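You operate a simulated robot arm through the tools that you are given. There is no shell and no other tool.

The job below is to be done with a simulated two-armed robot. You get a single attempt, and the scene is never put back.

## Task
Start the green welder on MIG and set it to the job card.

It is judged by the outcome, as a careful person would: the job done as asked, and still so three seconds after it is handed in. It fails if anything else is knocked over, pushed out of place, dropped, spilled or broken.

## Robot
Two 7-joint arms with fingered hands on one trunk that stands fixed in place. Base frame: the origin is at the foot of the trunk, x ahead of it, y to its left, z up. Readings come in mm, degrees, newtons and seconds.
The left shoulder is at [151, 187, 952], the right one opposite. With the tool pointing down near the work surface each hand reaches from about 100 to 880 mm from the base axis, measured 20 degrees to its own side. Payload 3.6 kg a hand.
The tool frame of a hand sits at the grasp point between the pads (the TCP): z along the fingers, y along the line on which they close. The tips reach 26 mm beyond it. The gripper opens to 88 mm; its body begins 30 mm behind the TCP. The gripper is a hand of 3 fingers: y runs from the thumb to the fingers, the wrist lies at [-17, -98, -164] in the tool frame, and closing takes about 1.5 s.
Orientation is told as [roll, pitch, yaw] about the base's x, y, z axes, in that order, counted from this pose: with the fingers straight down and the wrist toward the robot, the tool's x, y and z point along [0, 1, 0], [1, 0, 0] and [0, 0, -1] of the base frame.

## Interface
- The arms move only by the tool send_rows. It takes "left_targets", "right_targets" or both (then of equal length, played together; a hand with none holds still); each is a list of rows, each an object (a shift or turn left out is 0, a gripper value left out holds the last) with "slide": the shift along the tool's x, y, z in units of 400 mm (1.0 is 400 mm), a list of three; "turn": the turn, a rotation vector about the tool's x, y, z in units of 180 degrees (1.0 is 180 degrees), a list of three. In form: [{"slide": [x, y, z], "turn": [wx, wy, wz]}, ...]. A call has 1 to 20 rows; each row is the pose to reach, as a shift and turn from the pose commanded when the call began, along the tool's axes at that moment. "left_claw" and "right_claw" are, for a hand that has rows, the opening in per cent of the stroke, from 0 (shut) to 100 (fully open), set as the call begins (left out, the last holds). A call with a number of a shift or a turn outside -1 to 1 is refused whole. A row lasts 0.2 s, in which the tool goes at most 50 mm and 8.6 degrees; a call with a longer step from one row to the next is refused whole, and so is a gripper value outside its range. Where a pose cannot be reached the arm comes as near as it can. A force on the tool above 40 N (or 10 N above the force at the start of the call, whichever is more), or a blocked arm, ends the call early, and 0.2 s more pass. The fingers move at their own pace (about 153 mm/s each) and stop on an object; they squeeze with about 25 N. The grip force told is the motor's: it shows also when the fingers shut on nothing. Time passes only in rows, and 0.2 s behind the last, so rows that repeat a pose let the fingers close. The reply holds the time, the measured pose of the TCP, the force on the tool along the base axes, the opening and the grip force, in the units named above and with some noise, with the torque about the TCP (base axes, N m) and any sound that the robot's microphone picked up, and new pictures: "show" is both (left out), scene, wrist or none (wrist: the cameras of the hands that moved).
- Cameras (640 x 400 px; columns grow to the right, rows downward): "scene" is now at [285, 33.6, 884.9]; the picture's right is [0.27, -0.96, -0.00], its down [-0.05, -0.02, -1.00] and it looks along [0.96, 0.27, -0.06] (base axes); focal length 214 px, centre (320, 200). "left" rides on the left gripper at [-56, -80, -102] in its tool frame; the picture's right is [-0.73, -0.32, 0.60], its down [0.62, -0.66, 0.41] and it looks along [0.27, 0.68, 0.69] (tool axes); focal length 247 px, centre (320, 200). "right" rides on the right gripper at [56, -80, -102] in its tool frame; the picture's right is [-0.73, 0.32, -0.60], its down [-0.62, -0.67, 0.41] and it looks along [-0.27, 0.67, 0.69] (tool axes); focal length 247 px, centre (320, 200). There is no depth. A picture from a camera that has moved, and an enlarged one, comes with that camera's place and axes in the base frame and with its lens. The place of the scene camera against the robot may be out by one fixed shift of up to 12 mm in any direction.
- move_column(by): moves the trunk up (or, below 0, down) by that many mm; the arms and the scene camera ride with it, the base frame stays. It gives what a move gives, with no picture.
- finger_targets(fingers, thumb_bend, thumb_turn, hand): sets how far each is bent, from 0 (flat) to 1 (curled in); at 0.3 the hand is open as for a grip, at 0.7 the pads meet at the TCP. One left out holds its place. A second passes; each finger stops where it meets its share of the squeeze, and holds until it gets a number again. A gripper value or a shape takes the hand back. It gives what a move gives, with no picture; readings hold the bend of each and the force on the fingers (four entries, about 0 where the hand has none), thumb and palm. thumb_turn goes from beside the hand (0) to across from the fingers (1), as for a grip.
- grasp_type(shape, hand): the hand has 3 fingers and takes this shape, open, in about a second: jaw (thumb against the fingers, like two jaws); tri (thumb and two fingers); tip (a fingertip pinch); poke (one finger out to press); point (the index stretched); flat (the hand flat); cup (the hand cupped); fist (a fist). The gripper value then closes the fingers along that shape, each until it touches; the sizes above hold for jaw. It gives what a move gives, with no picture.
- pan_tilt(pan, tilt): turns the head with the scene camera to pan (to the left, within 60 degrees either way) and tilt (down, from -29 to 69), counted from straight ahead of the robot (the tilt from the chest, where the trunk bows). It gives what a move gives, and a new picture of the scene camera.
- inspect(camera, box): a new picture of the part [left, top, right, bottom] of that camera's present view, enlarged. No time passes.
- hand_in(): hands the job in; it is judged then, once.

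Nothing tells you positions but the pictures and the camera data. Unless the task says otherwise, let go and move clear before handing in.

The tools are called after ">>>" by a JSON object that holds its "fn" and its "kwargs". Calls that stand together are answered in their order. send_rows: Moves the arms, as the interface text tells. Its arguments: {"type":"object","properties":{"left_targets":{"type":"array"},"left_claw":{"type":"number"},"right_targets":{"type":"array"},"right_claw":{"type":"number"},"show":{"type":"string","enum":["both","scene","wrist","none"]}},"required":[]} The other tools are called the same way: move_column (by) moves the trunk up or down; grasp_type (shape, hand) gives the hand a shape; finger_targets (fingers, thumb_bend, thumb_turn, hand) moves the fingers one by one; pan_tilt (pan, tilt) turns the head that bears the scene camera; inspect (camera, box) takes an enlarged picture of a part of a camera's view; hand_in () hands the job in.

At the start:

```text
time_s: 0.0
left_eef_pos: [495.8, 239.2, 1156.6]
left_ee_rot: [0.0, -0.1, 0.1]
left_contact_force: [-0.7, 0.3, 0.2]
left_wrist_torque: [0.02, 0.02, -0.03]
left_gripper_width: 87.6
left_finger_force: 0.1
left_shape: jaw
left_bend: [0.3, 0.3, 0.98]
left_finger forces: [0.0, 0.0, 0.0, 0.0, 0.0, 0.0]
right_eef_pos: [503.3, -211.2, 1156.0]
right_ee_rot: [0.0, 0.0, 0.2]
right_contact_force: [-0.3, 0.7, -0.3]
right_wrist_torque: [0.03, -0.02, 0.0]
right_gripper_width: 87.9
right_finger_force: 0.0
right_shape: jaw
right_bend: [0.3, 0.3, 0.98]
right_finger forces: [0.1, 0.1, 0.1, 0.0, 0.0, 0.0]
trunk travel left (down, up): [-100.0, 657.0]
head pan, tilt (commanded): [15.8, 3.2]
```

scene: 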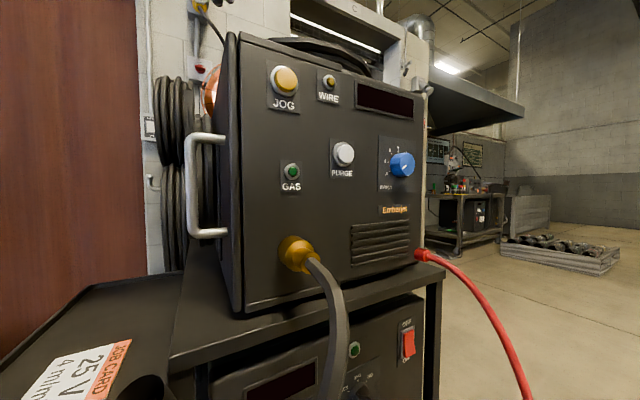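
right: 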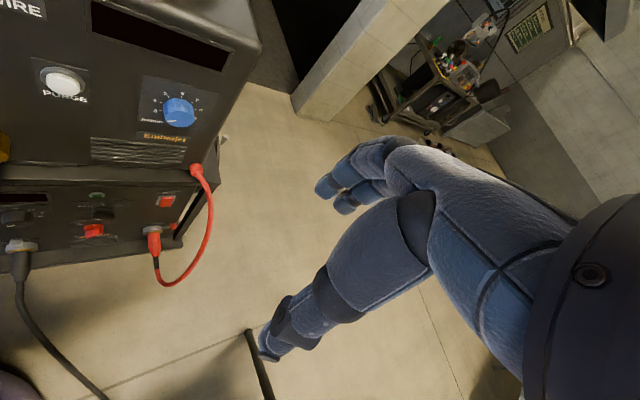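
left: 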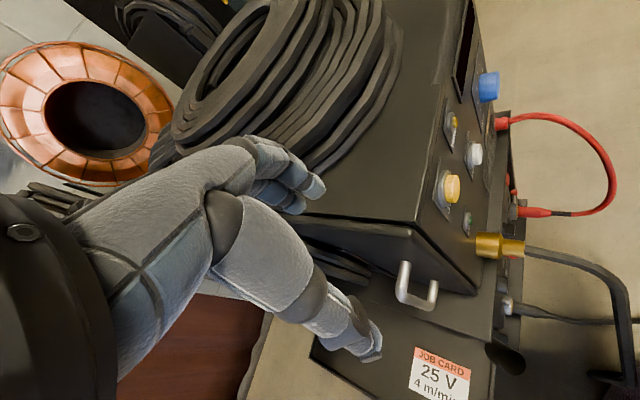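

I see a dark welder/wire feeder with JOG, WIRE, PURGE and GAS controls and a blue knob, a second unit below it, and a job card on the left. I'll look closer at all of these before moving.

>>> {"fn": "inspect", "kwargs": {"camera": "scene", "box": [240, 40, 440, 240]}}

>>> {"fn": "inspect", "kwargs": {"camera": "scene", "box": [340, 70, 440, 220]}}

>>> {"fn": "inspect", "kwargs": {"camera": "left", "box": [380, 320, 520, 400]}}

>>> {"fn": "inspect", "kwargs": {"camera": "right", "box": [0, 50, 260, 290]}}

>>> {"fn": "pan_tilt", "kwargs": {"pan": 16, "tilt": 40}}

```text
2.00 times, centred on (340, 140) of scene
camera zoom: at [285.0, 33.6, 884.9], right [0.27, -0.96, 0.0], down [-0.05, -0.02, -1.0], along [0.96, 0.27, -0.06], focal length 429 px, centre (280, 320)
```

zoom: 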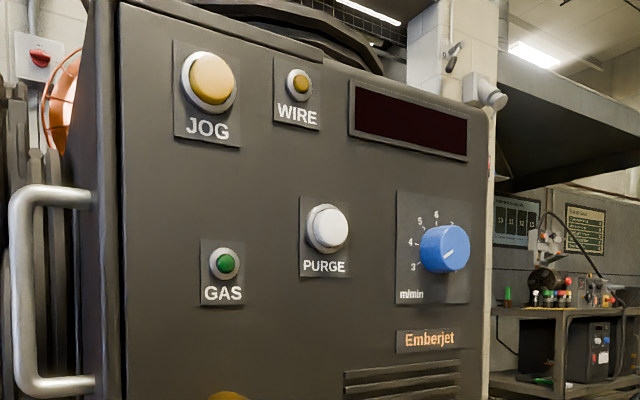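

```text
2.67 times, centred on (390, 145) of scene
camera zoom: at [285.0, 33.6, 884.9], right [0.27, -0.96, 0.0], down [-0.05, -0.02, -1.0], along [0.96, 0.27, -0.06], focal length 572 px, centre (133, 347)
```

zoom: 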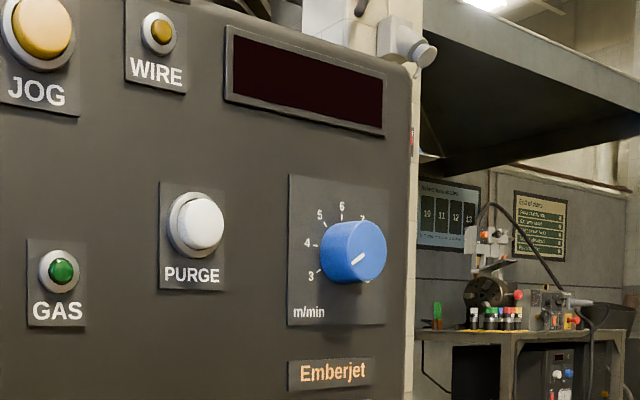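

```text
4.57 times, centred on (450, 360) of left
camera zoom: at [416.7, 183.8, 1259.5], right [-0.32, -0.73, -0.6], down [-0.67, 0.62, -0.41], along [0.67, 0.27, -0.69], focal length 1129 px, centre (-274, -531)
```

zoom: 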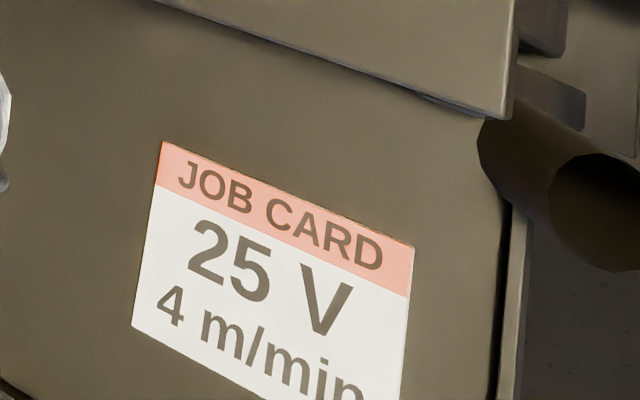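

```text
1.67 times, centred on (130, 170) of right
camera zoom: at [422.1, -155.5, 1258.4], right [0.32, -0.73, 0.6], down [-0.66, -0.62, -0.41], along [0.68, -0.27, -0.69], focal length 412 px, centre (637, 250)
```

zoom: 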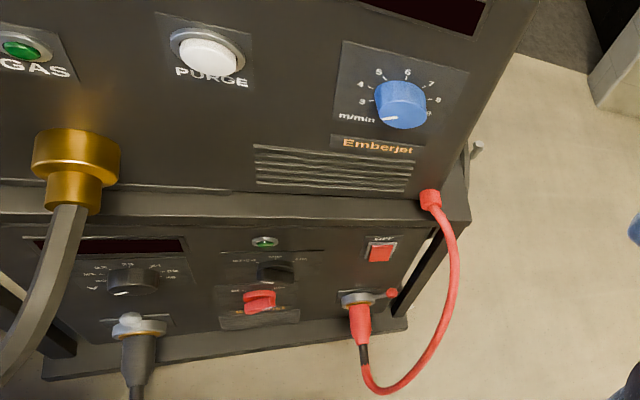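

```text
time_s: 1.0
left_eef_pos: [495.0, 239.8, 1156.3]
left_ee_rot: [0.0, 0.0, 0.1]
left_contact_force: [0.1, -0.7, 0.5]
left_wrist_torque: [0.02, 0.02, -0.03]
left_gripper_width: 87.7
left_finger_force: 0.0
left_shape: jaw
left_bend: [0.3, 0.3, 0.98]
left_finger forces: [0.0, 0.1, 0.1, 0.0, 0.1, 0.1]
right_eef_pos: [502.3, -212.2, 1157.0]
right_ee_rot: [0.1, 0.1, 0.1]
right_contact_force: [0.2, -0.2, -0.2]
right_wrist_torque: [-0.01, 0.0, -0.01]
right_gripper_width: 88.0
right_finger_force: 0.0
right_shape: jaw
right_bend: [0.3, 0.3, 0.98]
right_finger forces: [0.0, 0.0, 0.1, 0.0, 0.0, 0.1]
trunk travel left (down, up): [-100.0, 657.0]
head pan, tilt (commanded): [16.0, 40.0]
camera scene: at [278.9, 32.2, 826.3], right [0.28, -0.96, 0.0], down [-0.62, -0.18, -0.77], along [0.74, 0.21, -0.64], focal length 214 px, centre (320, 200)
```

scene: 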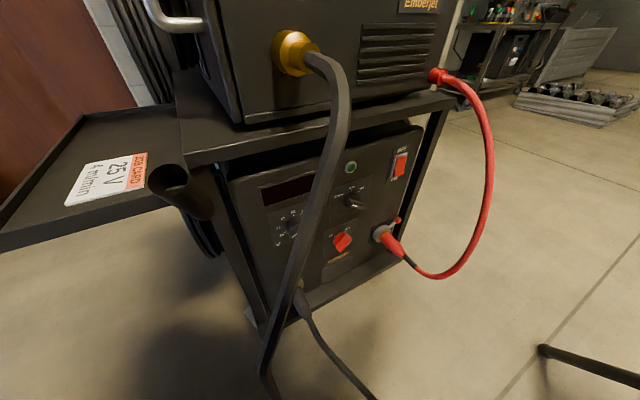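

>>> {"fn": "inspect", "kwargs": {"camera": "scene", "box": [240, 130, 430, 300]}}

>>> {"fn": "inspect", "kwargs": {"camera": "right", "box": [0, 180, 180, 290]}}

>>> {"fn": "inspect", "kwargs": {"camera": "scene", "box": [320, 150, 420, 220]}}

>>> {"fn": "inspect", "kwargs": {"camera": "scene", "box": [60, 130, 240, 230]}}

```text
2.35 times, centred on (335, 215) of scene
camera zoom: at [278.9, 32.2, 826.3], right [0.28, -0.96, 0.0], down [-0.62, -0.18, -0.77], along [0.74, 0.21, -0.64], focal length 505 px, centre (285, 165)
```

zoom: 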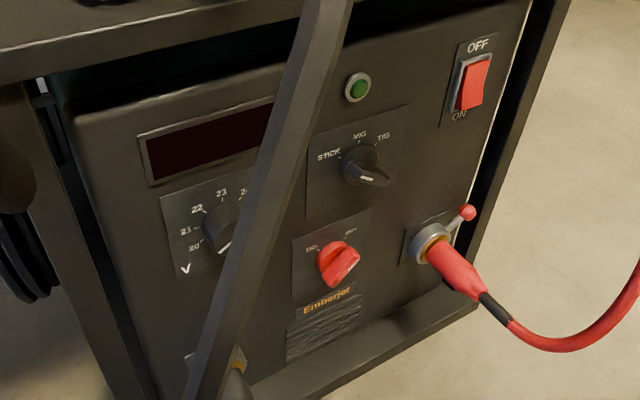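

```text
3.56 times, centred on (90, 235) of right
camera zoom: at [422.1, -155.5, 1258.4], right [0.32, -0.73, 0.6], down [-0.66, -0.62, -0.41], along [0.68, -0.27, -0.69], focal length 878 px, centre (1138, 76)
```

zoom: 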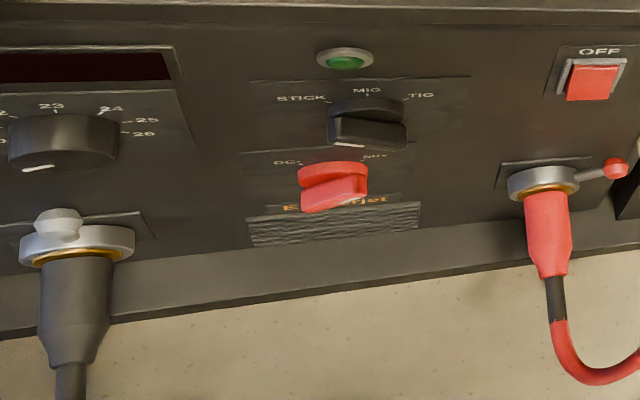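

```text
5.71 times, centred on (370, 185) of scene
camera zoom: at [278.9, 32.2, 826.3], right [0.28, -0.96, 0.0], down [-0.62, -0.18, -0.77], along [0.74, 0.21, -0.64], focal length 1226 px, centre (34, 286)
```

zoom: 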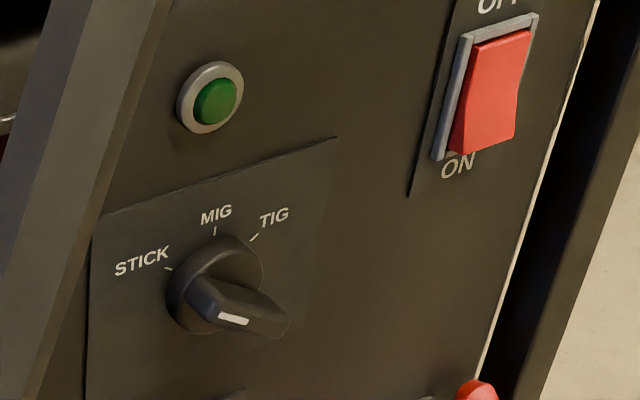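

```text
3.56 times, centred on (150, 180) of scene
camera zoom: at [278.9, 32.2, 826.3], right [0.28, -0.96, 0.0], down [-0.62, -0.18, -0.77], along [0.74, 0.21, -0.64], focal length 763 px, centre (924, 271)
```

zoom: 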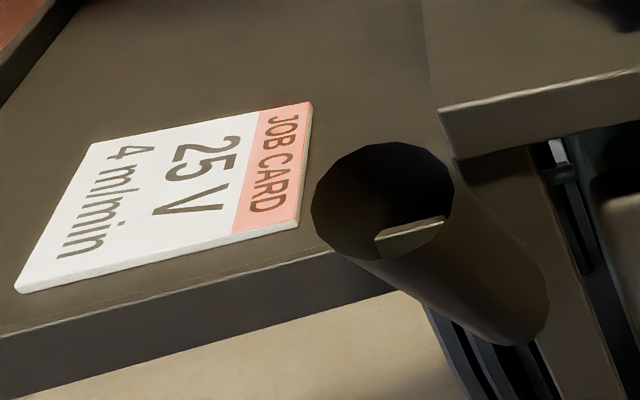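

The upper unit is a wire feeder with a m/min knob. The lower unit is a power source with a V knob, a mode knob, a polarity knob and an ON/OFF rocker, and the card reads 25 V, 4 m/min. I'll look around the room to confirm which welder is the green one.

>>> {"fn": "pan_tilt", "kwargs": {"pan": -30, "tilt": 20}}

>>> {"fn": "pan_tilt", "kwargs": {"pan": 60, "tilt": 20}}

>>> {"fn": "pan_tilt", "kwargs": {"pan": 20, "tilt": -20}}

>>> {"fn": "pan_tilt", "kwargs": {"pan": 5, "tilt": 45}}

```text
time_s: 2.2
left_eef_pos: [496.1, 239.6, 1156.3]
left_ee_rot: [0.0, 0.0, 0.1]
left_contact_force: [0.3, 0.1, 0.1]
left_wrist_torque: [0.02, 0.02, 0.01]
left_gripper_width: 87.7
left_finger_force: 0.0
left_shape: jaw
left_bend: [0.3, 0.3, 0.98]
left_finger forces: [0.0, 0.0, 0.0, 0.1, 0.1, 0.1]
right_eef_pos: [501.0, -210.5, 1155.6]
right_ee_rot: [0.1, 0.1, 0.1]
right_contact_force: [-0.2, 0.7, 0.1]
right_wrist_torque: [0.02, 0.0, 0.03]
right_gripper_width: 87.8
right_finger_force: 0.2
right_shape: jaw
right_bend: [0.3, 0.3, 0.98]
right_finger forces: [0.0, 0.0, 0.0, 0.0, 0.0, 0.0]
trunk travel left (down, up): [-100.0, 657.0]
head pan, tilt (commanded): [-30.0, 20.0]
camera scene: at [277.9, -37.8, 857.6], right [-0.5, -0.87, 0.0], down [-0.3, 0.17, -0.94], along [0.81, -0.47, -0.34], focal length 214 px, centre (320, 200)
```

scene: 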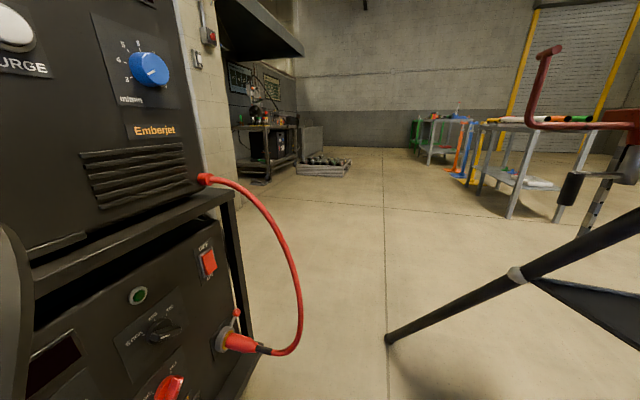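

```text
time_s: 3.8
left_eef_pos: [497.2, 238.9, 1156.8]
left_ee_rot: [0.0, 0.0, 0.1]
left_contact_force: [-0.3, 0.1, 0.1]
left_wrist_torque: [-0.01, -0.02, 0.01]
left_gripper_width: 87.6
left_finger_force: 0.0
left_shape: jaw
left_bend: [0.3, 0.3, 0.98]
left_finger forces: [0.0, 0.1, 0.0, 0.0, 0.0, 0.0]
right_eef_pos: [502.4, -211.3, 1155.8]
right_ee_rot: [-0.1, 0.0, 0.1]
right_contact_force: [-0.8, 1.2, 0.0]
right_wrist_torque: [-0.01, -0.06, 0.02]
right_gripper_width: 87.8
right_finger_force: 0.1
right_shape: jaw
right_bend: [0.3, 0.3, 0.98]
right_finger forces: [0.0, 0.0, 0.1, 0.0, 0.0, 0.0]
trunk travel left (down, up): [-100.0, 657.0]
head pan, tilt (commanded): [60.0, 20.0]
camera scene: at [243.8, 89.3, 857.7], right [0.87, -0.5, 0.0], down [-0.17, -0.3, -0.94], along [0.47, 0.81, -0.34], focal length 214 px, centre (320, 200)
```

scene: 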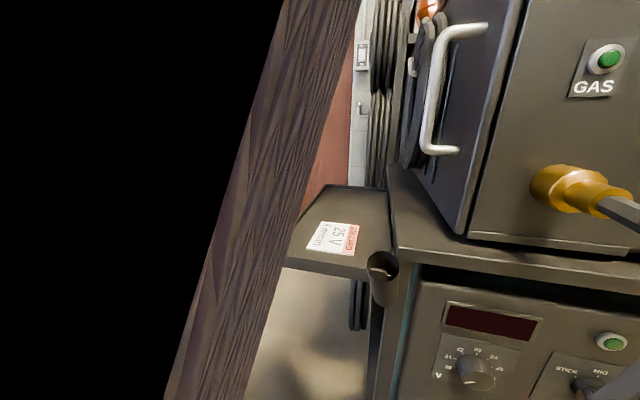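

```text
time_s: 4.9
left_eef_pos: [495.7, 239.6, 1155.8]
left_ee_rot: [0.0, 0.0, 0.1]
left_contact_force: [-0.8, 0.2, -0.1]
left_wrist_torque: [0.02, 0.01, 0.01]
left_gripper_width: 87.6
left_finger_force: 0.1
left_shape: jaw
left_bend: [0.3, 0.3, 0.98]
left_finger forces: [0.0, 0.1, 0.0, 0.0, 0.1, 0.1]
right_eef_pos: [502.2, -210.9, 1155.9]
right_ee_rot: [0.0, -0.1, 0.1]
right_contact_force: [-0.2, 0.4, -0.6]
right_wrist_torque: [0.05, 0.0, -0.02]
right_gripper_width: 87.9
right_finger_force: 0.0
right_shape: jaw
right_bend: [0.3, 0.3, 0.98]
right_finger forces: [0.0, 0.0, 0.0, 0.0, 0.0, 0.1]
trunk travel left (down, up): [-100.0, 657.0]
head pan, tilt (commanded): [20.0, -20.0]
camera scene: at [268.7, 34.8, 919.1], right [0.34, -0.94, 0.0], down [0.32, 0.12, -0.94], along [0.88, 0.32, 0.34], focal length 214 px, centre (320, 200)
```

scene: 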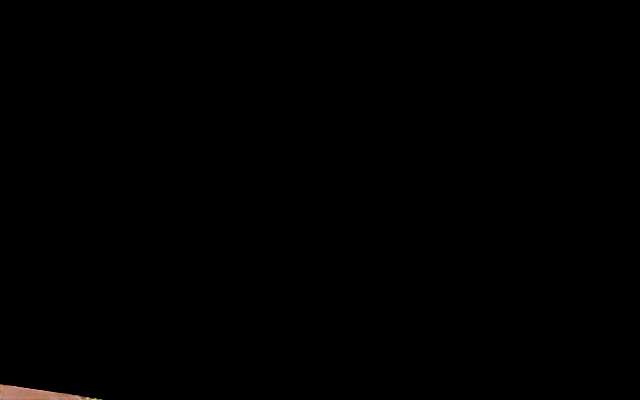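

```text
time_s: 6.2
left_eef_pos: [495.8, 238.3, 1156.4]
left_ee_rot: [0.0, 0.1, 0.1]
left_contact_force: [1.3, -0.6, -1.0]
left_wrist_torque: [-0.01, -0.01, 0.03]
left_gripper_width: 87.9
left_finger_force: 0.0
left_shape: jaw
left_bend: [0.3, 0.3, 0.98]
left_finger forces: [0.0, 0.0, 0.0, 0.0, 0.0, 0.0]
right_eef_pos: [501.4, -211.3, 1156.2]
right_ee_rot: [0.0, 0.0, 0.1]
right_contact_force: [-0.3, -0.6, -0.1]
right_wrist_torque: [-0.03, 0.01, 0.0]
right_gripper_width: 87.4
right_finger_force: 0.1
right_shape: jaw
right_bend: [0.3, 0.3, 0.98]
right_finger forces: [0.0, 0.1, 0.0, 0.0, 0.0, 0.0]
trunk travel left (down, up): [-100.0, 657.0]
head pan, tilt (commanded): [5.0, 45.0]
camera scene: at [278.2, 15.8, 819.0], right [0.09, -1.0, 0.0], down [-0.7, -0.06, -0.71], along [0.7, 0.06, -0.71], focal length 214 px, centre (320, 200)
```

scene: 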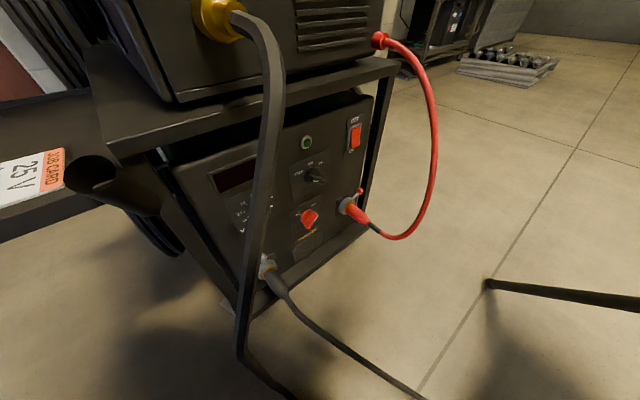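

The card reads 25 V and 4 m/min, and the control panels face roughly (-0.72, -0.69) in the base frame. I'll bring the right hand down in front with its camera looking horizontally, to get a close straight view of the panels.

>>> {"fn": "send_rows", "kwargs": {"right_targets": [{"slide": [0.0142, 0.0022, 0.099], "turn": [-0.0264, 0.0107, -0.0257]}, {"slide": [0.0283, 0.0044, 0.198], "turn": [-0.0527, 0.0213, -0.0514]}, {"slide": [0.0425, 0.0067, 0.297], "turn": [-0.0791, 0.032, -0.0772]}, {"slide": [0.0567, 0.0089, 0.396], "turn": [-0.1054, 0.0426, -0.1029]}, {"slide": [0.0708, 0.0111, 0.494], "turn": [-0.1318, 0.0533, -0.1286]}, {"slide": [0.085, 0.0133, 0.593], "turn": [-0.1581, 0.0639, -0.1543]}, {"slide": [0.0992, 0.0156, 0.692], "turn": [-0.1845, 0.0746, -0.1801]}, {"slide": [0.1133, 0.0178, 0.791], "turn": [-0.2108, 0.0852, -0.2058]}, {"slide": [0.1275, 0.02, 0.89], "turn": [-0.2372, 0.0959, -0.2315]}], "show": "both"}}

```text
time_s: 8.2
left_eef_pos: [496.5, 237.8, 1156.3]
left_ee_rot: [0.0, 0.1, 0.0]
left_contact_force: [-0.3, 0.3, -0.1]
left_wrist_torque: [-0.02, -0.01, 0.01]
left_gripper_width: 87.7
left_finger_force: 0.0
left_shape: jaw
left_bend: [0.3, 0.3, 0.98]
left_finger forces: [0.0, 0.0, 0.0, 0.0, 0.1, 0.0]
right_eef_pos: [511.0, -159.8, 798.9]
right_ee_rot: [-0.3, -45.0, 44.2]
right_contact_force: [0.2, -1.5, 0.0]
right_wrist_torque: [-0.01, 0.0, 0.0]
right_gripper_width: 87.7
right_finger_force: 0.2
right_shape: jaw
right_bend: [0.3, 0.3, 0.98]
right_finger forces: [0.0, 0.1, 0.0, 0.1, 0.1, 0.0]
right hand out of reach, approached as far as the arm can: row 6, 7
trunk travel left (down, up): [-100.0, 657.0]
head pan, tilt (commanded): [5.0, 45.0]
camera scene: at [278.4, 15.7, 818.9], right [0.09, -1.0, 0.0], down [-0.7, -0.06, -0.71], along [0.7, 0.06, -0.71], focal length 214 px, centre (320, 200)
camera right: at [380.3, -209.1, 814.7], right [0.37, -0.66, 0.65], down [0.31, -0.57, -0.76], along [0.88, 0.48, -0.01], focal length 247 px, centre (320, 200)
```

scene: 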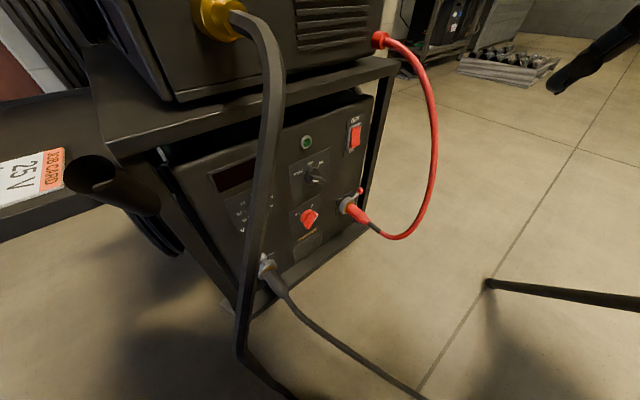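
right: 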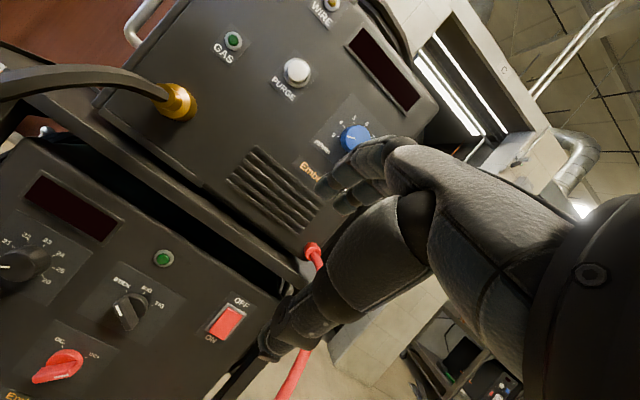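

>>> {"fn": "inspect", "kwargs": {"camera": "right", "box": [0, 170, 280, 400]}}

>>> {"fn": "inspect", "kwargs": {"camera": "right", "box": [60, 240, 260, 390]}}

>>> {"fn": "inspect", "kwargs": {"camera": "right", "box": [0, 190, 110, 320]}}

>>> {"fn": "inspect", "kwargs": {"camera": "right", "box": [290, 80, 410, 190]}}

```text
1.74 times, centred on (140, 285) of right
camera zoom: at [380.3, -209.1, 814.7], right [0.37, -0.66, 0.65], down [0.31, -0.57, -0.76], along [0.88, 0.48, -0.01], focal length 430 px, centre (633, 52)
```

zoom: 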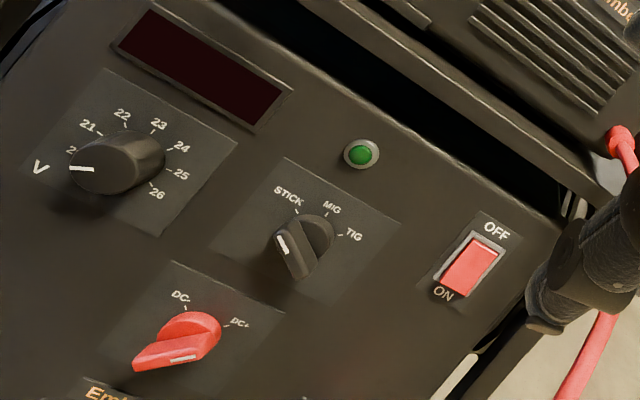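

```text
2.67 times, centred on (160, 315) of right
camera zoom: at [380.3, -209.1, 814.7], right [0.37, -0.66, 0.65], down [0.31, -0.57, -0.76], along [0.88, 0.48, -0.01], focal length 659 px, centre (747, -107)
```

zoom: 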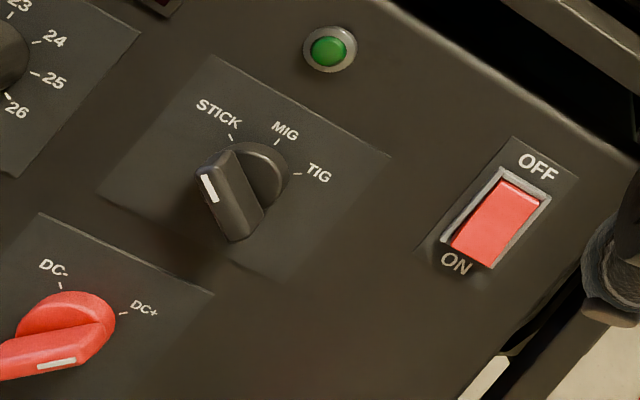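

```text
3.08 times, centred on (55, 255) of right
camera zoom: at [380.3, -209.1, 814.7], right [0.37, -0.66, 0.65], down [0.31, -0.57, -0.76], along [0.88, 0.48, -0.01], focal length 760 px, centre (1135, 31)
```

zoom: 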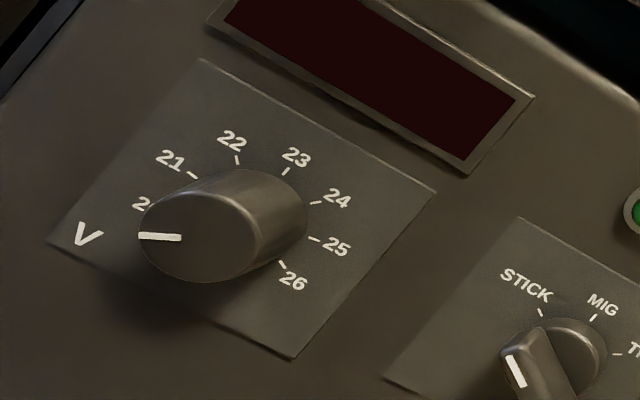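

```text
3.64 times, centred on (350, 135) of right
camera zoom: at [380.3, -209.1, 814.7], right [0.37, -0.66, 0.65], down [0.31, -0.57, -0.76], along [0.88, 0.48, -0.01], focal length 898 px, centre (211, 436)
```

zoom: 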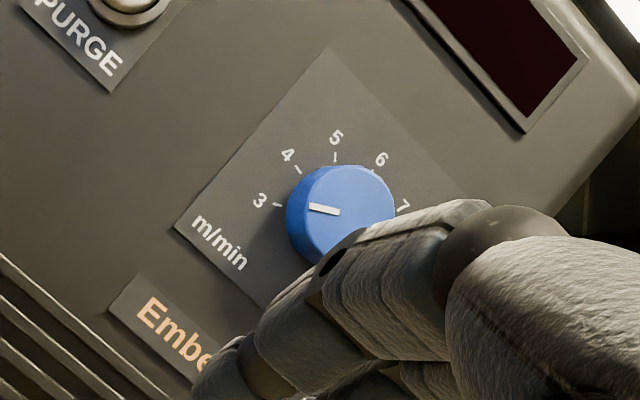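

The mode knob points at STICK, V at 20, polarity already at DC+, wire at 3, and the rocker is OFF. I'll turn the mode knob to MIG first, so I'm bringing the right hand to a standoff in front of it with the fingers toward the panel.

>>> {"fn": "send_rows", "kwargs": {"right_targets": [{"slide": [0.0164, -0.0418, 0.0764], "turn": [-0.0263, 0.0109, 0.0263]}, {"slide": [0.0329, -0.0836, 0.1529], "turn": [-0.0526, 0.0218, 0.0526]}, {"slide": [0.0493, -0.1253, 0.2293], "turn": [-0.0789, 0.0327, 0.0789]}, {"slide": [0.0658, -0.1671, 0.3058], "turn": [-0.1052, 0.0436, 0.1052]}, {"slide": [0.0822, -0.2089, 0.3822], "turn": [-0.1315, 0.0544, 0.1315]}, {"slide": [0.0987, -0.2507, 0.4587], "turn": [-0.1578, 0.0653, 0.1578]}, {"slide": [0.1151, -0.2924, 0.5351], "turn": [-0.1841, 0.0762, 0.1841]}, {"slide": [0.1316, -0.3342, 0.6116], "turn": [-0.2104, 0.0871, 0.2104]}, {"slide": [0.148, -0.376, 0.688], "turn": [-0.2367, 0.098, 0.2367]}], "show": "both"}}

```text
time_s: 10.2
left_eef_pos: [497.1, 238.2, 1156.8]
left_ee_rot: [0.0, 0.1, 0.1]
left_contact_force: [0.3, -0.5, -0.6]
left_wrist_torque: [0.03, -0.02, -0.01]
left_gripper_width: 87.8
left_finger_force: 0.1
left_shape: jaw
left_bend: [0.3, 0.3, 0.98]
left_finger forces: [0.0, 0.1, 0.1, 0.1, 0.0, 0.0]
right_eef_pos: [529.8, -60.7, 500.2]
right_ee_rot: [90.2, -44.8, -46.0]
right_contact_force: [0.1, -0.6, -0.6]
right_wrist_torque: [0.02, 0.05, 0.02]
right_gripper_width: 87.8
right_finger_force: 0.0
right_shape: jaw
right_bend: [0.3, 0.3, 0.98]
right_finger forces: [0.0, 0.1, 0.0, 0.1, 0.1, 0.1]
trunk travel left (down, up): [-100.0, 657.0]
head pan, tilt (commanded): [5.0, 45.0]
camera scene: at [278.3, 15.8, 818.8], right [0.09, -1.0, 0.0], down [-0.7, -0.06, -0.71], along [0.7, 0.06, -0.71], focal length 214 px, centre (320, 200)
camera right: at [389.6, -62.4, 483.5], right [0.09, -0.95, -0.3], down [0.28, 0.31, -0.91], along [0.96, 0.0, 0.29], focal length 247 px, centre (320, 200)
```

scene: 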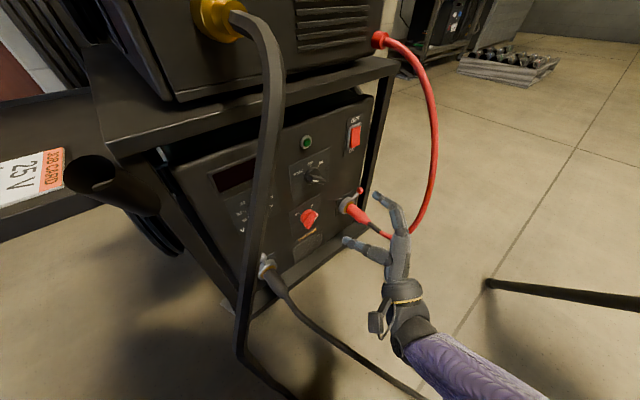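
right: 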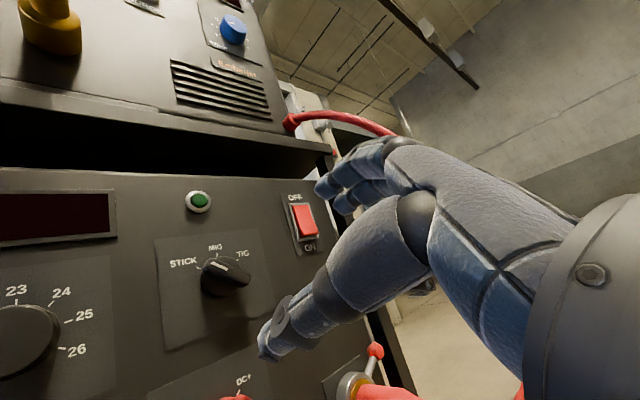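

>>> {"fn": "inspect", "kwargs": {"camera": "right", "box": [150, 180, 350, 340]}}

>>> {"fn": "inspect", "kwargs": {"camera": "right", "box": [0, 270, 130, 400]}}

```text
2.50 times, centred on (250, 260) of right
camera zoom: at [389.6, -62.4, 483.5], right [0.09, -0.95, -0.3], down [0.28, 0.31, -0.91], along [0.96, 0.0, 0.29], focal length 617 px, centre (495, 50)
```

zoom: 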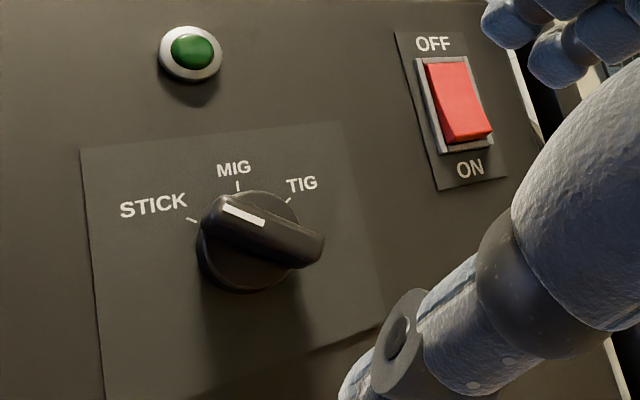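

```text
3.08 times, centred on (65, 335) of right
camera zoom: at [389.6, -62.4, 483.5], right [0.09, -0.95, -0.3], down [0.28, 0.31, -0.91], along [0.96, 0.0, 0.29], focal length 760 px, centre (1105, -215)
```

zoom: 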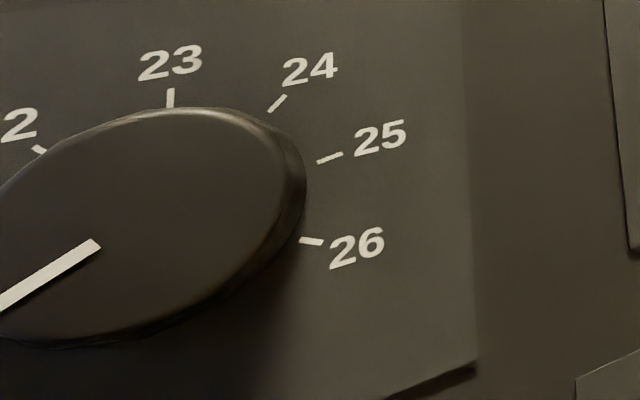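

The mode knob's axis computes to about (647, 60, 512) at the panel face, and its bar points about 53° left of up. I'll line the hand up in front of it with the jaw partly closed.

>>> {"fn": "send_rows", "kwargs": {"right_targets": [{"slide": [0.0112, 0.0053, 0.06], "turn": [0, 0, -0.02]}, {"slide": [0.0223, 0.0107, 0.12], "turn": [0, 0, -0.04]}, {"slide": [0.0335, 0.016, 0.182], "turn": [0, 0, -0.05]}, {"slide": [0.0335, 0.016, 0.182], "turn": [0, 0, -0.05]}, {"slide": [0.0335, 0.016, 0.182], "turn": [0, 0, -0.05]}], "right_claw": 50, "show": "wrist"}}

>>> {"fn": "inspect", "kwargs": {"camera": "right", "box": [160, 180, 420, 360]}}

```text
time_s: 11.4
left_eef_pos: [496.2, 240.4, 1157.0]
left_ee_rot: [0.0, 0.0, 0.1]
left_contact_force: [-0.7, -0.7, -0.7]
left_wrist_torque: [0.01, -0.03, 0.0]
left_gripper_width: 87.9
left_finger_force: 0.1
left_shape: jaw
left_bend: [0.3, 0.3, 0.98]
left_finger forces: [0.0, 0.0, 0.0, 0.0, 0.1, 0.1]
right_eef_pos: [571.0, -9.9, 527.5]
right_ee_rot: [89.9, -54.0, -45.9]
right_contact_force: [0.3, -0.1, 0.0]
right_wrist_torque: [0.02, 0.02, 0.02]
right_gripper_width: 44.2
right_finger_force: 0.0
right_shape: jaw
right_bend: [0.43, 0.67, 1.0]
right_finger forces: [0.0, 0.0, 0.0, 0.0, 0.0, 0.0]
right hand out of reach, approached as far as the arm can: row 2, 3, 4, 5
trunk travel left (down, up): [-100.0, 657.0]
head pan, tilt (commanded): [5.0, 45.0]
camera right: at [434.1, -15.4, 495.7], right [0.11, -0.98, -0.17], down [0.37, 0.2, -0.91], along [0.92, 0.04, 0.39], focal length 247 px, centre (320, 200)
```

right: 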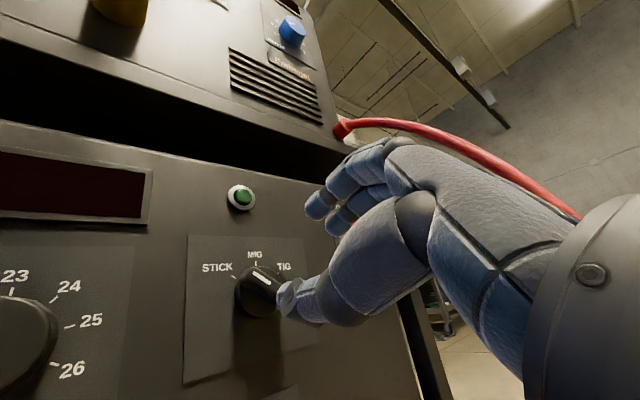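

```text
2.22 times, centred on (290, 270) of right
camera zoom: at [434.1, -15.4, 495.7], right [0.11, -0.98, -0.17], down [0.37, 0.2, -0.91], along [0.92, 0.04, 0.39], focal length 549 px, centre (387, 44)
```

zoom: 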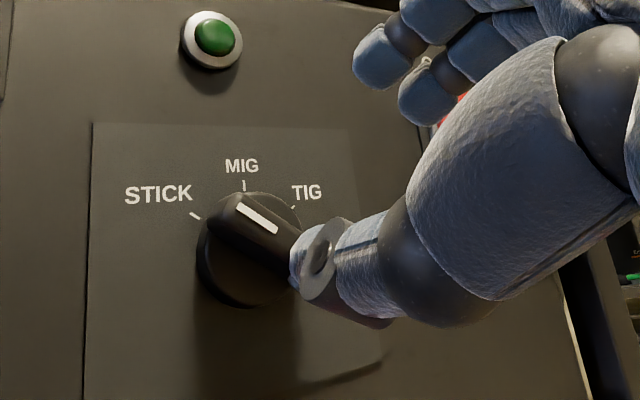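

The arm stops short at this height, so lowering the trunk should help. First I'll raise the left hand clear of the feeder top and check where the right arm and the stand to the right are.

>>> {"fn": "send_rows", "kwargs": {"left_targets": [{"slide": [0, -0.05, -0.09]}, {"slide": [0, -0.1, -0.18]}, {"slide": [0, -0.15, -0.27]}, {"slide": [0, -0.15, -0.27]}], "show": "none"}}

>>> {"fn": "pan_tilt", "kwargs": {"pan": -45, "tilt": 35}}

```text
time_s: 12.4
left_eef_pos: [458.7, 233.7, 1242.3]
left_ee_rot: [-0.1, -0.1, 0.0]
left_contact_force: [-0.1, -0.1, -0.1]
left_wrist_torque: [-0.01, 0.0, 0.03]
left_gripper_width: 87.6
left_finger_force: 0.1
left_shape: jaw
left_bend: [0.3, 0.3, 0.98]
left_finger forces: [0.0, 0.0, 0.1, 0.0, 0.0, 0.1]
left hand out of reach, approached as far as the arm can: row 3, 4
right_eef_pos: [570.8, -9.8, 528.2]
right_ee_rot: [89.9, -53.9, -45.8]
right_contact_force: [-1.1, 0.4, -0.3]
right_wrist_torque: [0.02, 0.05, 0.03]
right_gripper_width: 44.2
right_finger_force: 0.0
right_shape: jaw
right_bend: [0.43, 0.67, 1.0]
right_finger forces: [0.0, 0.0, 0.0, 0.1, 0.0, 0.0]
trunk travel left (down, up): [-100.0, 657.0]
head pan, tilt (commanded): [5.0, 45.0]
```

```text
time_s: 13.6
left_eef_pos: [459.6, 233.9, 1240.8]
left_ee_rot: [-0.1, 0.0, 0.0]
left_contact_force: [0.0, -0.4, -0.2]
left_wrist_torque: [-0.02, 0.0, -0.01]
left_gripper_width: 87.5
left_finger_force: 0.1
left_shape: jaw
left_bend: [0.3, 0.3, 0.98]
left_finger forces: [0.1, 0.0, 0.1, 0.0, 0.1, 0.1]
right_eef_pos: [571.6, -10.5, 525.6]
right_ee_rot: [89.9, -54.0, -45.8]
right_contact_force: [0.4, -0.4, -0.5]
right_wrist_torque: [0.03, 0.02, -0.01]
right_gripper_width: 44.6
right_finger_force: 0.1
right_shape: jaw
right_bend: [0.43, 0.67, 1.0]
right_finger forces: [0.1, 0.1, 0.0, 0.0, 0.0, 0.1]
trunk travel left (down, up): [-100.0, 657.0]
head pan, tilt (commanded): [-45.0, 35.0]
camera scene: at [259.5, -53.5, 833.8], right [-0.71, -0.71, 0.0], down [-0.41, 0.41, -0.82], along [0.58, -0.58, -0.57], focal length 214 px, centre (320, 200)
```

scene: 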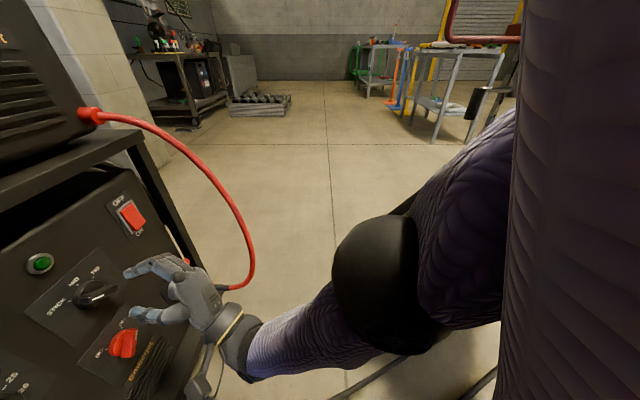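

The elbow is clear of the stand and the floor bar. I'll lower the trunk by 100 mm so the arm can reach the lower panel more comfortably.

>>> {"fn": "move_column", "kwargs": {"by": -95}}

>>> {"fn": "inspect", "kwargs": {"camera": "right", "box": [0, 0, 640, 400]}}

>>> {"fn": "inspect", "kwargs": {"camera": "scene", "box": [0, 0, 640, 400]}}

```text
time_s: 14.5
left_eef_pos: [509.0, 233.9, 1160.5]
left_ee_rot: [-1.0, 3.1, 0.1]
left_contact_force: [-2.3, 1.1, 11.0]
left_wrist_torque: [-0.05, -0.57, -0.01]
left_gripper_width: 87.0
left_finger_force: 0.1
left_shape: jaw
left_bend: [0.3, 0.3, 0.98]
left_finger forces: [11.1, 0.0, 0.0, 0.0, 0.0, 0.0]
right_eef_pos: [570.7, -9.7, 462.2]
right_ee_rot: [89.1, -53.5, -45.2]
right_contact_force: [-0.2, -0.5, -0.3]
right_wrist_torque: [0.0, 0.01, 0.01]
right_gripper_width: 44.1
right_finger_force: 0.1
right_shape: jaw
right_bend: [0.43, 0.67, 1.0]
right_finger forces: [0.0, 0.1, 0.0, 0.0, 0.0, 0.1]
trunk travel left (down, up): [-39.0, 719.0]
head pan, tilt (commanded): [-45.0, 35.0]
stopped: the force on the tool passed its limit at 60 N (the readings are from after the stop); the commanded pose is now the measured one
```

```text
1.00 times, centred on (320, 200) of right (not enlarged: the box is as wide or as high as the picture)
camera zoom: at [432.9, -15.5, 432.5], right [0.11, -0.98, -0.17], down [0.36, 0.2, -0.91], along [0.92, 0.04, 0.38], focal length 247 px, centre (320, 200)
```

zoom: 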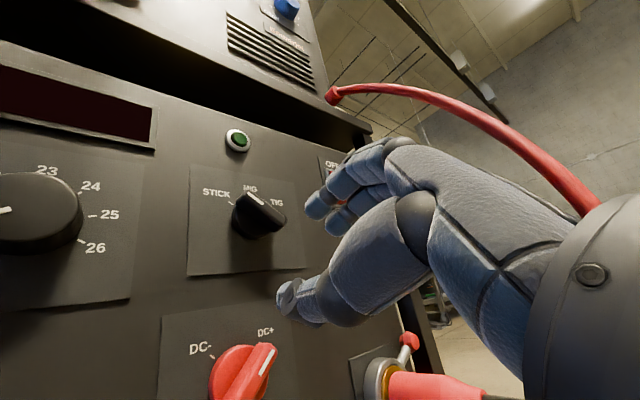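

```text
1.00 times, centred on (320, 200) of scene (not enlarged: the box is as wide or as high as the picture)
camera zoom: at [271.7, -53.7, 767.5], right [-0.71, -0.71, 0.0], down [-0.4, 0.41, -0.82], along [0.58, -0.58, -0.57], focal length 214 px, centre (320, 200)
```

zoom: 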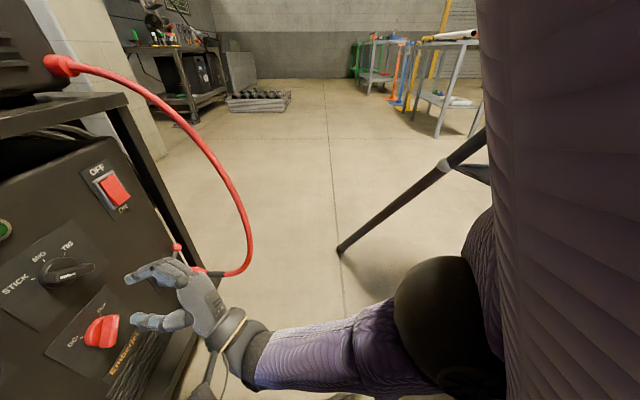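

The left hand touched something as the trunk came down. I'll look through the left camera before moving it.

>>> {"fn": "inspect", "kwargs": {"camera": "left", "box": [0, 0, 640, 400]}}

```text
1.00 times, centred on (320, 200) of left (not enlarged: the box is as wide or as high as the picture)
camera zoom: at [434.9, 179.7, 1267.6], right [-0.35, -0.75, -0.57], down [-0.69, 0.62, -0.39], along [0.64, 0.25, -0.73], focal length 247 px, centre (320, 200)
```

zoom: 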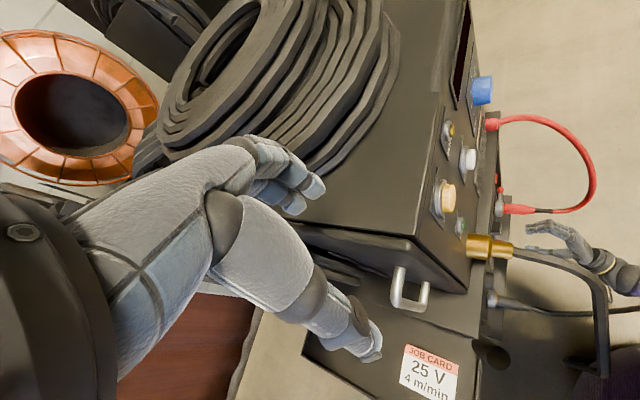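

The left fingertips are resting against the coil on the feeder top. I'll lift them straight up off it and then pull the hand back.

>>> {"fn": "send_rows", "kwargs": {"left_targets": [{"slide": [0, -0.02, -0.05]}, {"slide": [0, -0.05, -0.12]}, {"slide": [0, -0.12, -0.16]}, {"slide": [0, -0.22, -0.16]}, {"slide": [0, -0.3, -0.16]}, {"slide": [0, -0.3, -0.16]}], "show": "wrist"}}

```text
time_s: 15.8
left_eef_pos: [477.2, 216.0, 1148.6]
left_ee_rot: [-2.0, 1.4, 0.8]
left_contact_force: [4.3, 5.3, 32.1]
left_wrist_torque: [0.32, -2.54, 0.42]
left_gripper_width: 88.0
left_finger_force: 0.0
left_shape: jaw
left_bend: [0.23, 0.3, 0.98]
left_finger forces: [0.1, 32.3, 0.0, 0.1, 0.0, 0.0]
left hand out of reach, approached as far as the arm can: row 1, 2, 3, 4, 5, 6
right_eef_pos: [571.0, -10.0, 463.4]
right_ee_rot: [89.1, -53.6, -45.3]
right_contact_force: [-0.4, -0.7, 0.4]
right_wrist_torque: [0.04, -0.01, -0.02]
right_gripper_width: 44.3
right_finger_force: 0.0
right_shape: jaw
right_bend: [0.43, 0.67, 1.0]
right_finger forces: [0.0, 0.0, 0.1, 0.0, 0.1, 0.0]
trunk travel left (down, up): [-39.0, 719.0]
head pan, tilt (commanded): [-45.0, 35.0]
stopped in row 6 (left hand): the force on the tool passed its limit at 45 N (the readings are from after the stop); the commanded pose is now the measured one
camera left: at [400.5, 163.0, 1255.3], right [-0.32, -0.76, -0.57], down [-0.68, 0.6, -0.42], along [0.66, 0.25, -0.71], focal length 247 px, centre (320, 200)
```

left: 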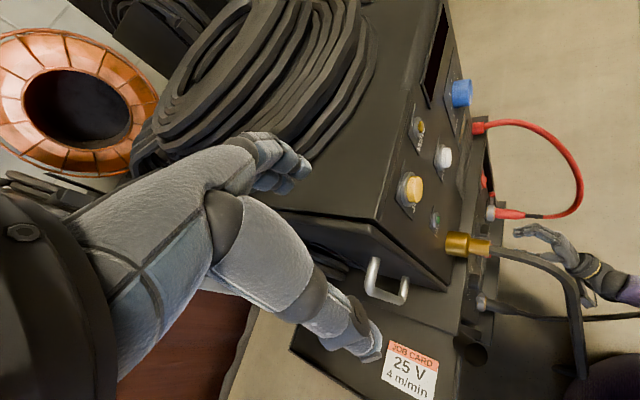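

The left arm is at its upper joint limit and still pressing on the coil, so moving it up by itself doesn't work. Raising the trunk again will lift that hand straight off.

>>> {"fn": "move_column", "kwargs": {"by": 50}}

>>> {"fn": "inspect", "kwargs": {"camera": "left", "box": [0, 0, 640, 400]}}

>>> {"fn": "pan_tilt", "kwargs": {"pan": 35, "tilt": 5}}

```text
time_s: 16.7
left_eef_pos: [479.9, 214.7, 1193.1]
left_ee_rot: [-1.4, 2.4, 0.6]
left_contact_force: [-0.2, -0.2, -0.9]
left_wrist_torque: [0.03, 0.0, 0.0]
left_gripper_width: 87.8
left_finger_force: 0.1
left_shape: jaw
left_bend: [0.3, 0.3, 0.98]
left_finger forces: [0.0, 0.0, 0.0, 0.1, 0.1, 0.0]
right_eef_pos: [570.1, -11.6, 511.0]
right_ee_rot: [88.9, -53.5, -45.1]
right_contact_force: [0.1, -0.2, 0.3]
right_wrist_torque: [0.03, -0.02, 0.03]
right_gripper_width: 44.2
right_finger_force: 0.1
right_shape: jaw
right_bend: [0.43, 0.67, 1.0]
right_finger forces: [0.0, 0.1, 0.0, 0.0, 0.0, 0.0]
trunk travel left (down, up): [-89.0, 669.0]
head pan, tilt (commanded): [-45.0, 35.0]
```

```text
1.00 times, centred on (320, 200) of left (not enlarged: the box is as wide or as high as the picture)
camera zoom: at [405.4, 161.5, 1299.9], right [-0.34, -0.75, -0.57], down [-0.69, 0.61, -0.4], along [0.64, 0.26, -0.72], focal length 247 px, centre (320, 200)
```

zoom: 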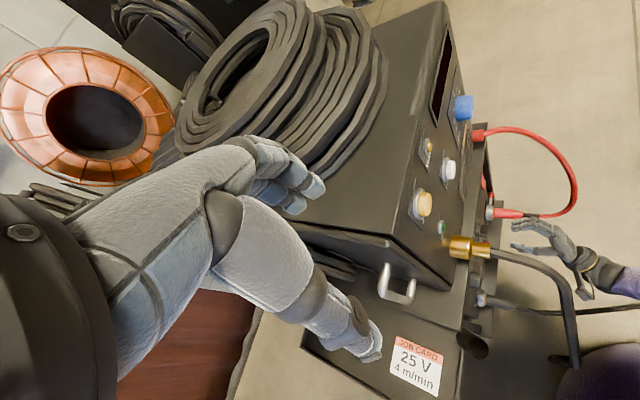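

```text
time_s: 18.2
left_eef_pos: [479.3, 215.8, 1193.3]
left_ee_rot: [-1.5, 2.3, 0.5]
left_contact_force: [-0.1, -0.1, 0.2]
left_wrist_torque: [-0.01, 0.0, -0.02]
left_gripper_width: 88.0
left_finger_force: 0.1
left_shape: jaw
left_bend: [0.3, 0.3, 0.98]
left_finger forces: [0.0, 0.0, 0.0, 0.1, 0.1, 0.0]
right_eef_pos: [571.2, -9.9, 511.9]
right_ee_rot: [89.0, -53.5, -45.2]
right_contact_force: [0.6, 0.1, -0.1]
right_wrist_torque: [0.02, 0.0, 0.03]
right_gripper_width: 44.3
right_finger_force: 0.0
right_shape: jaw
right_bend: [0.43, 0.67, 1.0]
right_finger forces: [0.0, 0.1, 0.1, 0.0, 0.0, 0.0]
trunk travel left (down, up): [-89.0, 669.0]
head pan, tilt (commanded): [35.0, 5.0]
camera scene: at [274.9, 61.4, 869.7], right [0.57, -0.82, 0.0], down [-0.07, -0.05, -1.0], along [0.82, 0.57, -0.09], focal length 214 px, centre (320, 200)
```

scene: 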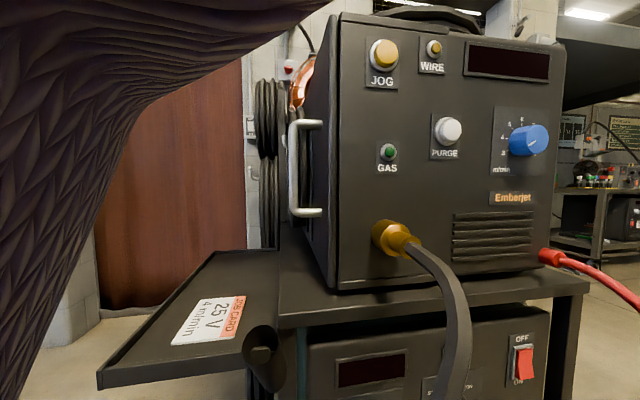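

The left hand is free again and the coil looks unmoved. I'll pitch that hand's fingers forward to lower the wrist, and draw it back toward the robot, away from the feeder.

>>> {"fn": "send_rows", "kwargs": {"left_targets": [{"slide": [0, -0.03, -0.01], "turn": [-0.04, 0, 0]}, {"slide": [0, -0.08, -0.02], "turn": [-0.08, 0, 0]}, {"slide": [0, -0.14, -0.03], "turn": [-0.12, 0, 0]}, {"slide": [0, -0.21, -0.03], "turn": [-0.16, 0, 0]}, {"slide": [0, -0.29, -0.03], "turn": [-0.2, 0, 0]}, {"slide": [0, -0.37, -0.03], "turn": [-0.24, 0, 0]}, {"slide": [0, -0.37, -0.03], "turn": [-0.24, 0, 0]}], "show": "both"}}

```text
time_s: 19.8
left_eef_pos: [340.2, 216.7, 1207.8]
left_ee_rot: [-2.1, -41.1, 1.8]
left_contact_force: [0.5, 0.0, 0.2]
left_wrist_torque: [-0.02, 0.0, 0.03]
left_gripper_width: 87.8
left_finger_force: 0.1
left_shape: jaw
left_bend: [0.3, 0.3, 0.98]
left_finger forces: [0.1, 0.1, 0.1, 0.0, 0.1, 0.1]
left hand out of reach, approached as far as the arm can: row 6, 7
right_eef_pos: [570.9, -9.2, 512.1]
right_ee_rot: [89.0, -53.6, -45.3]
right_contact_force: [1.3, 0.1, 0.1]
right_wrist_torque: [0.01, -0.02, 0.01]
right_gripper_width: 44.4
right_finger_force: 0.1
right_shape: jaw
right_bend: [0.43, 0.67, 1.0]
right_finger forces: [0.0, 0.1, 0.1, 0.0, 0.0, 0.0]
trunk travel left (down, up): [-89.0, 669.0]
head pan, tilt (commanded): [35.0, 5.0]
camera scene: at [274.7, 61.4, 869.7], right [0.57, -0.82, 0.0], down [-0.07, -0.05, -1.0], along [0.82, 0.57, -0.09], focal length 214 px, centre (320, 200)
camera left: at [212.3, 160.6, 1233.9], right [0.16, -0.75, -0.64], down [-0.23, 0.6, -0.76], along [0.96, 0.27, -0.08], focal length 247 px, centre (320, 200)
```

scene: 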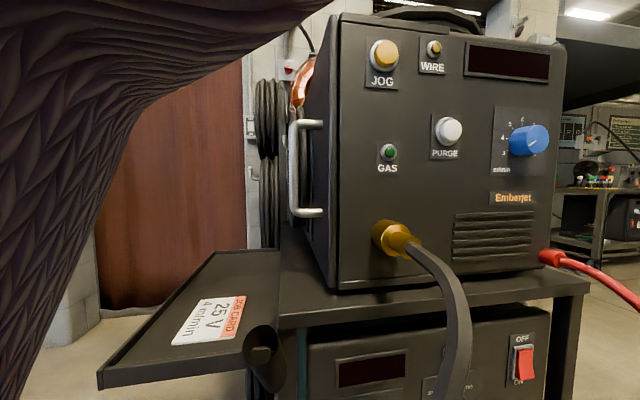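
left: 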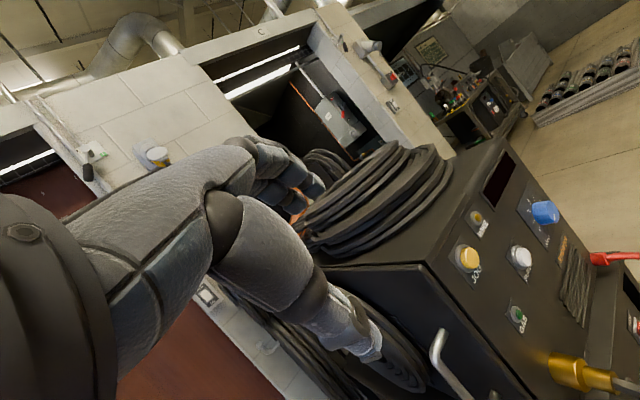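

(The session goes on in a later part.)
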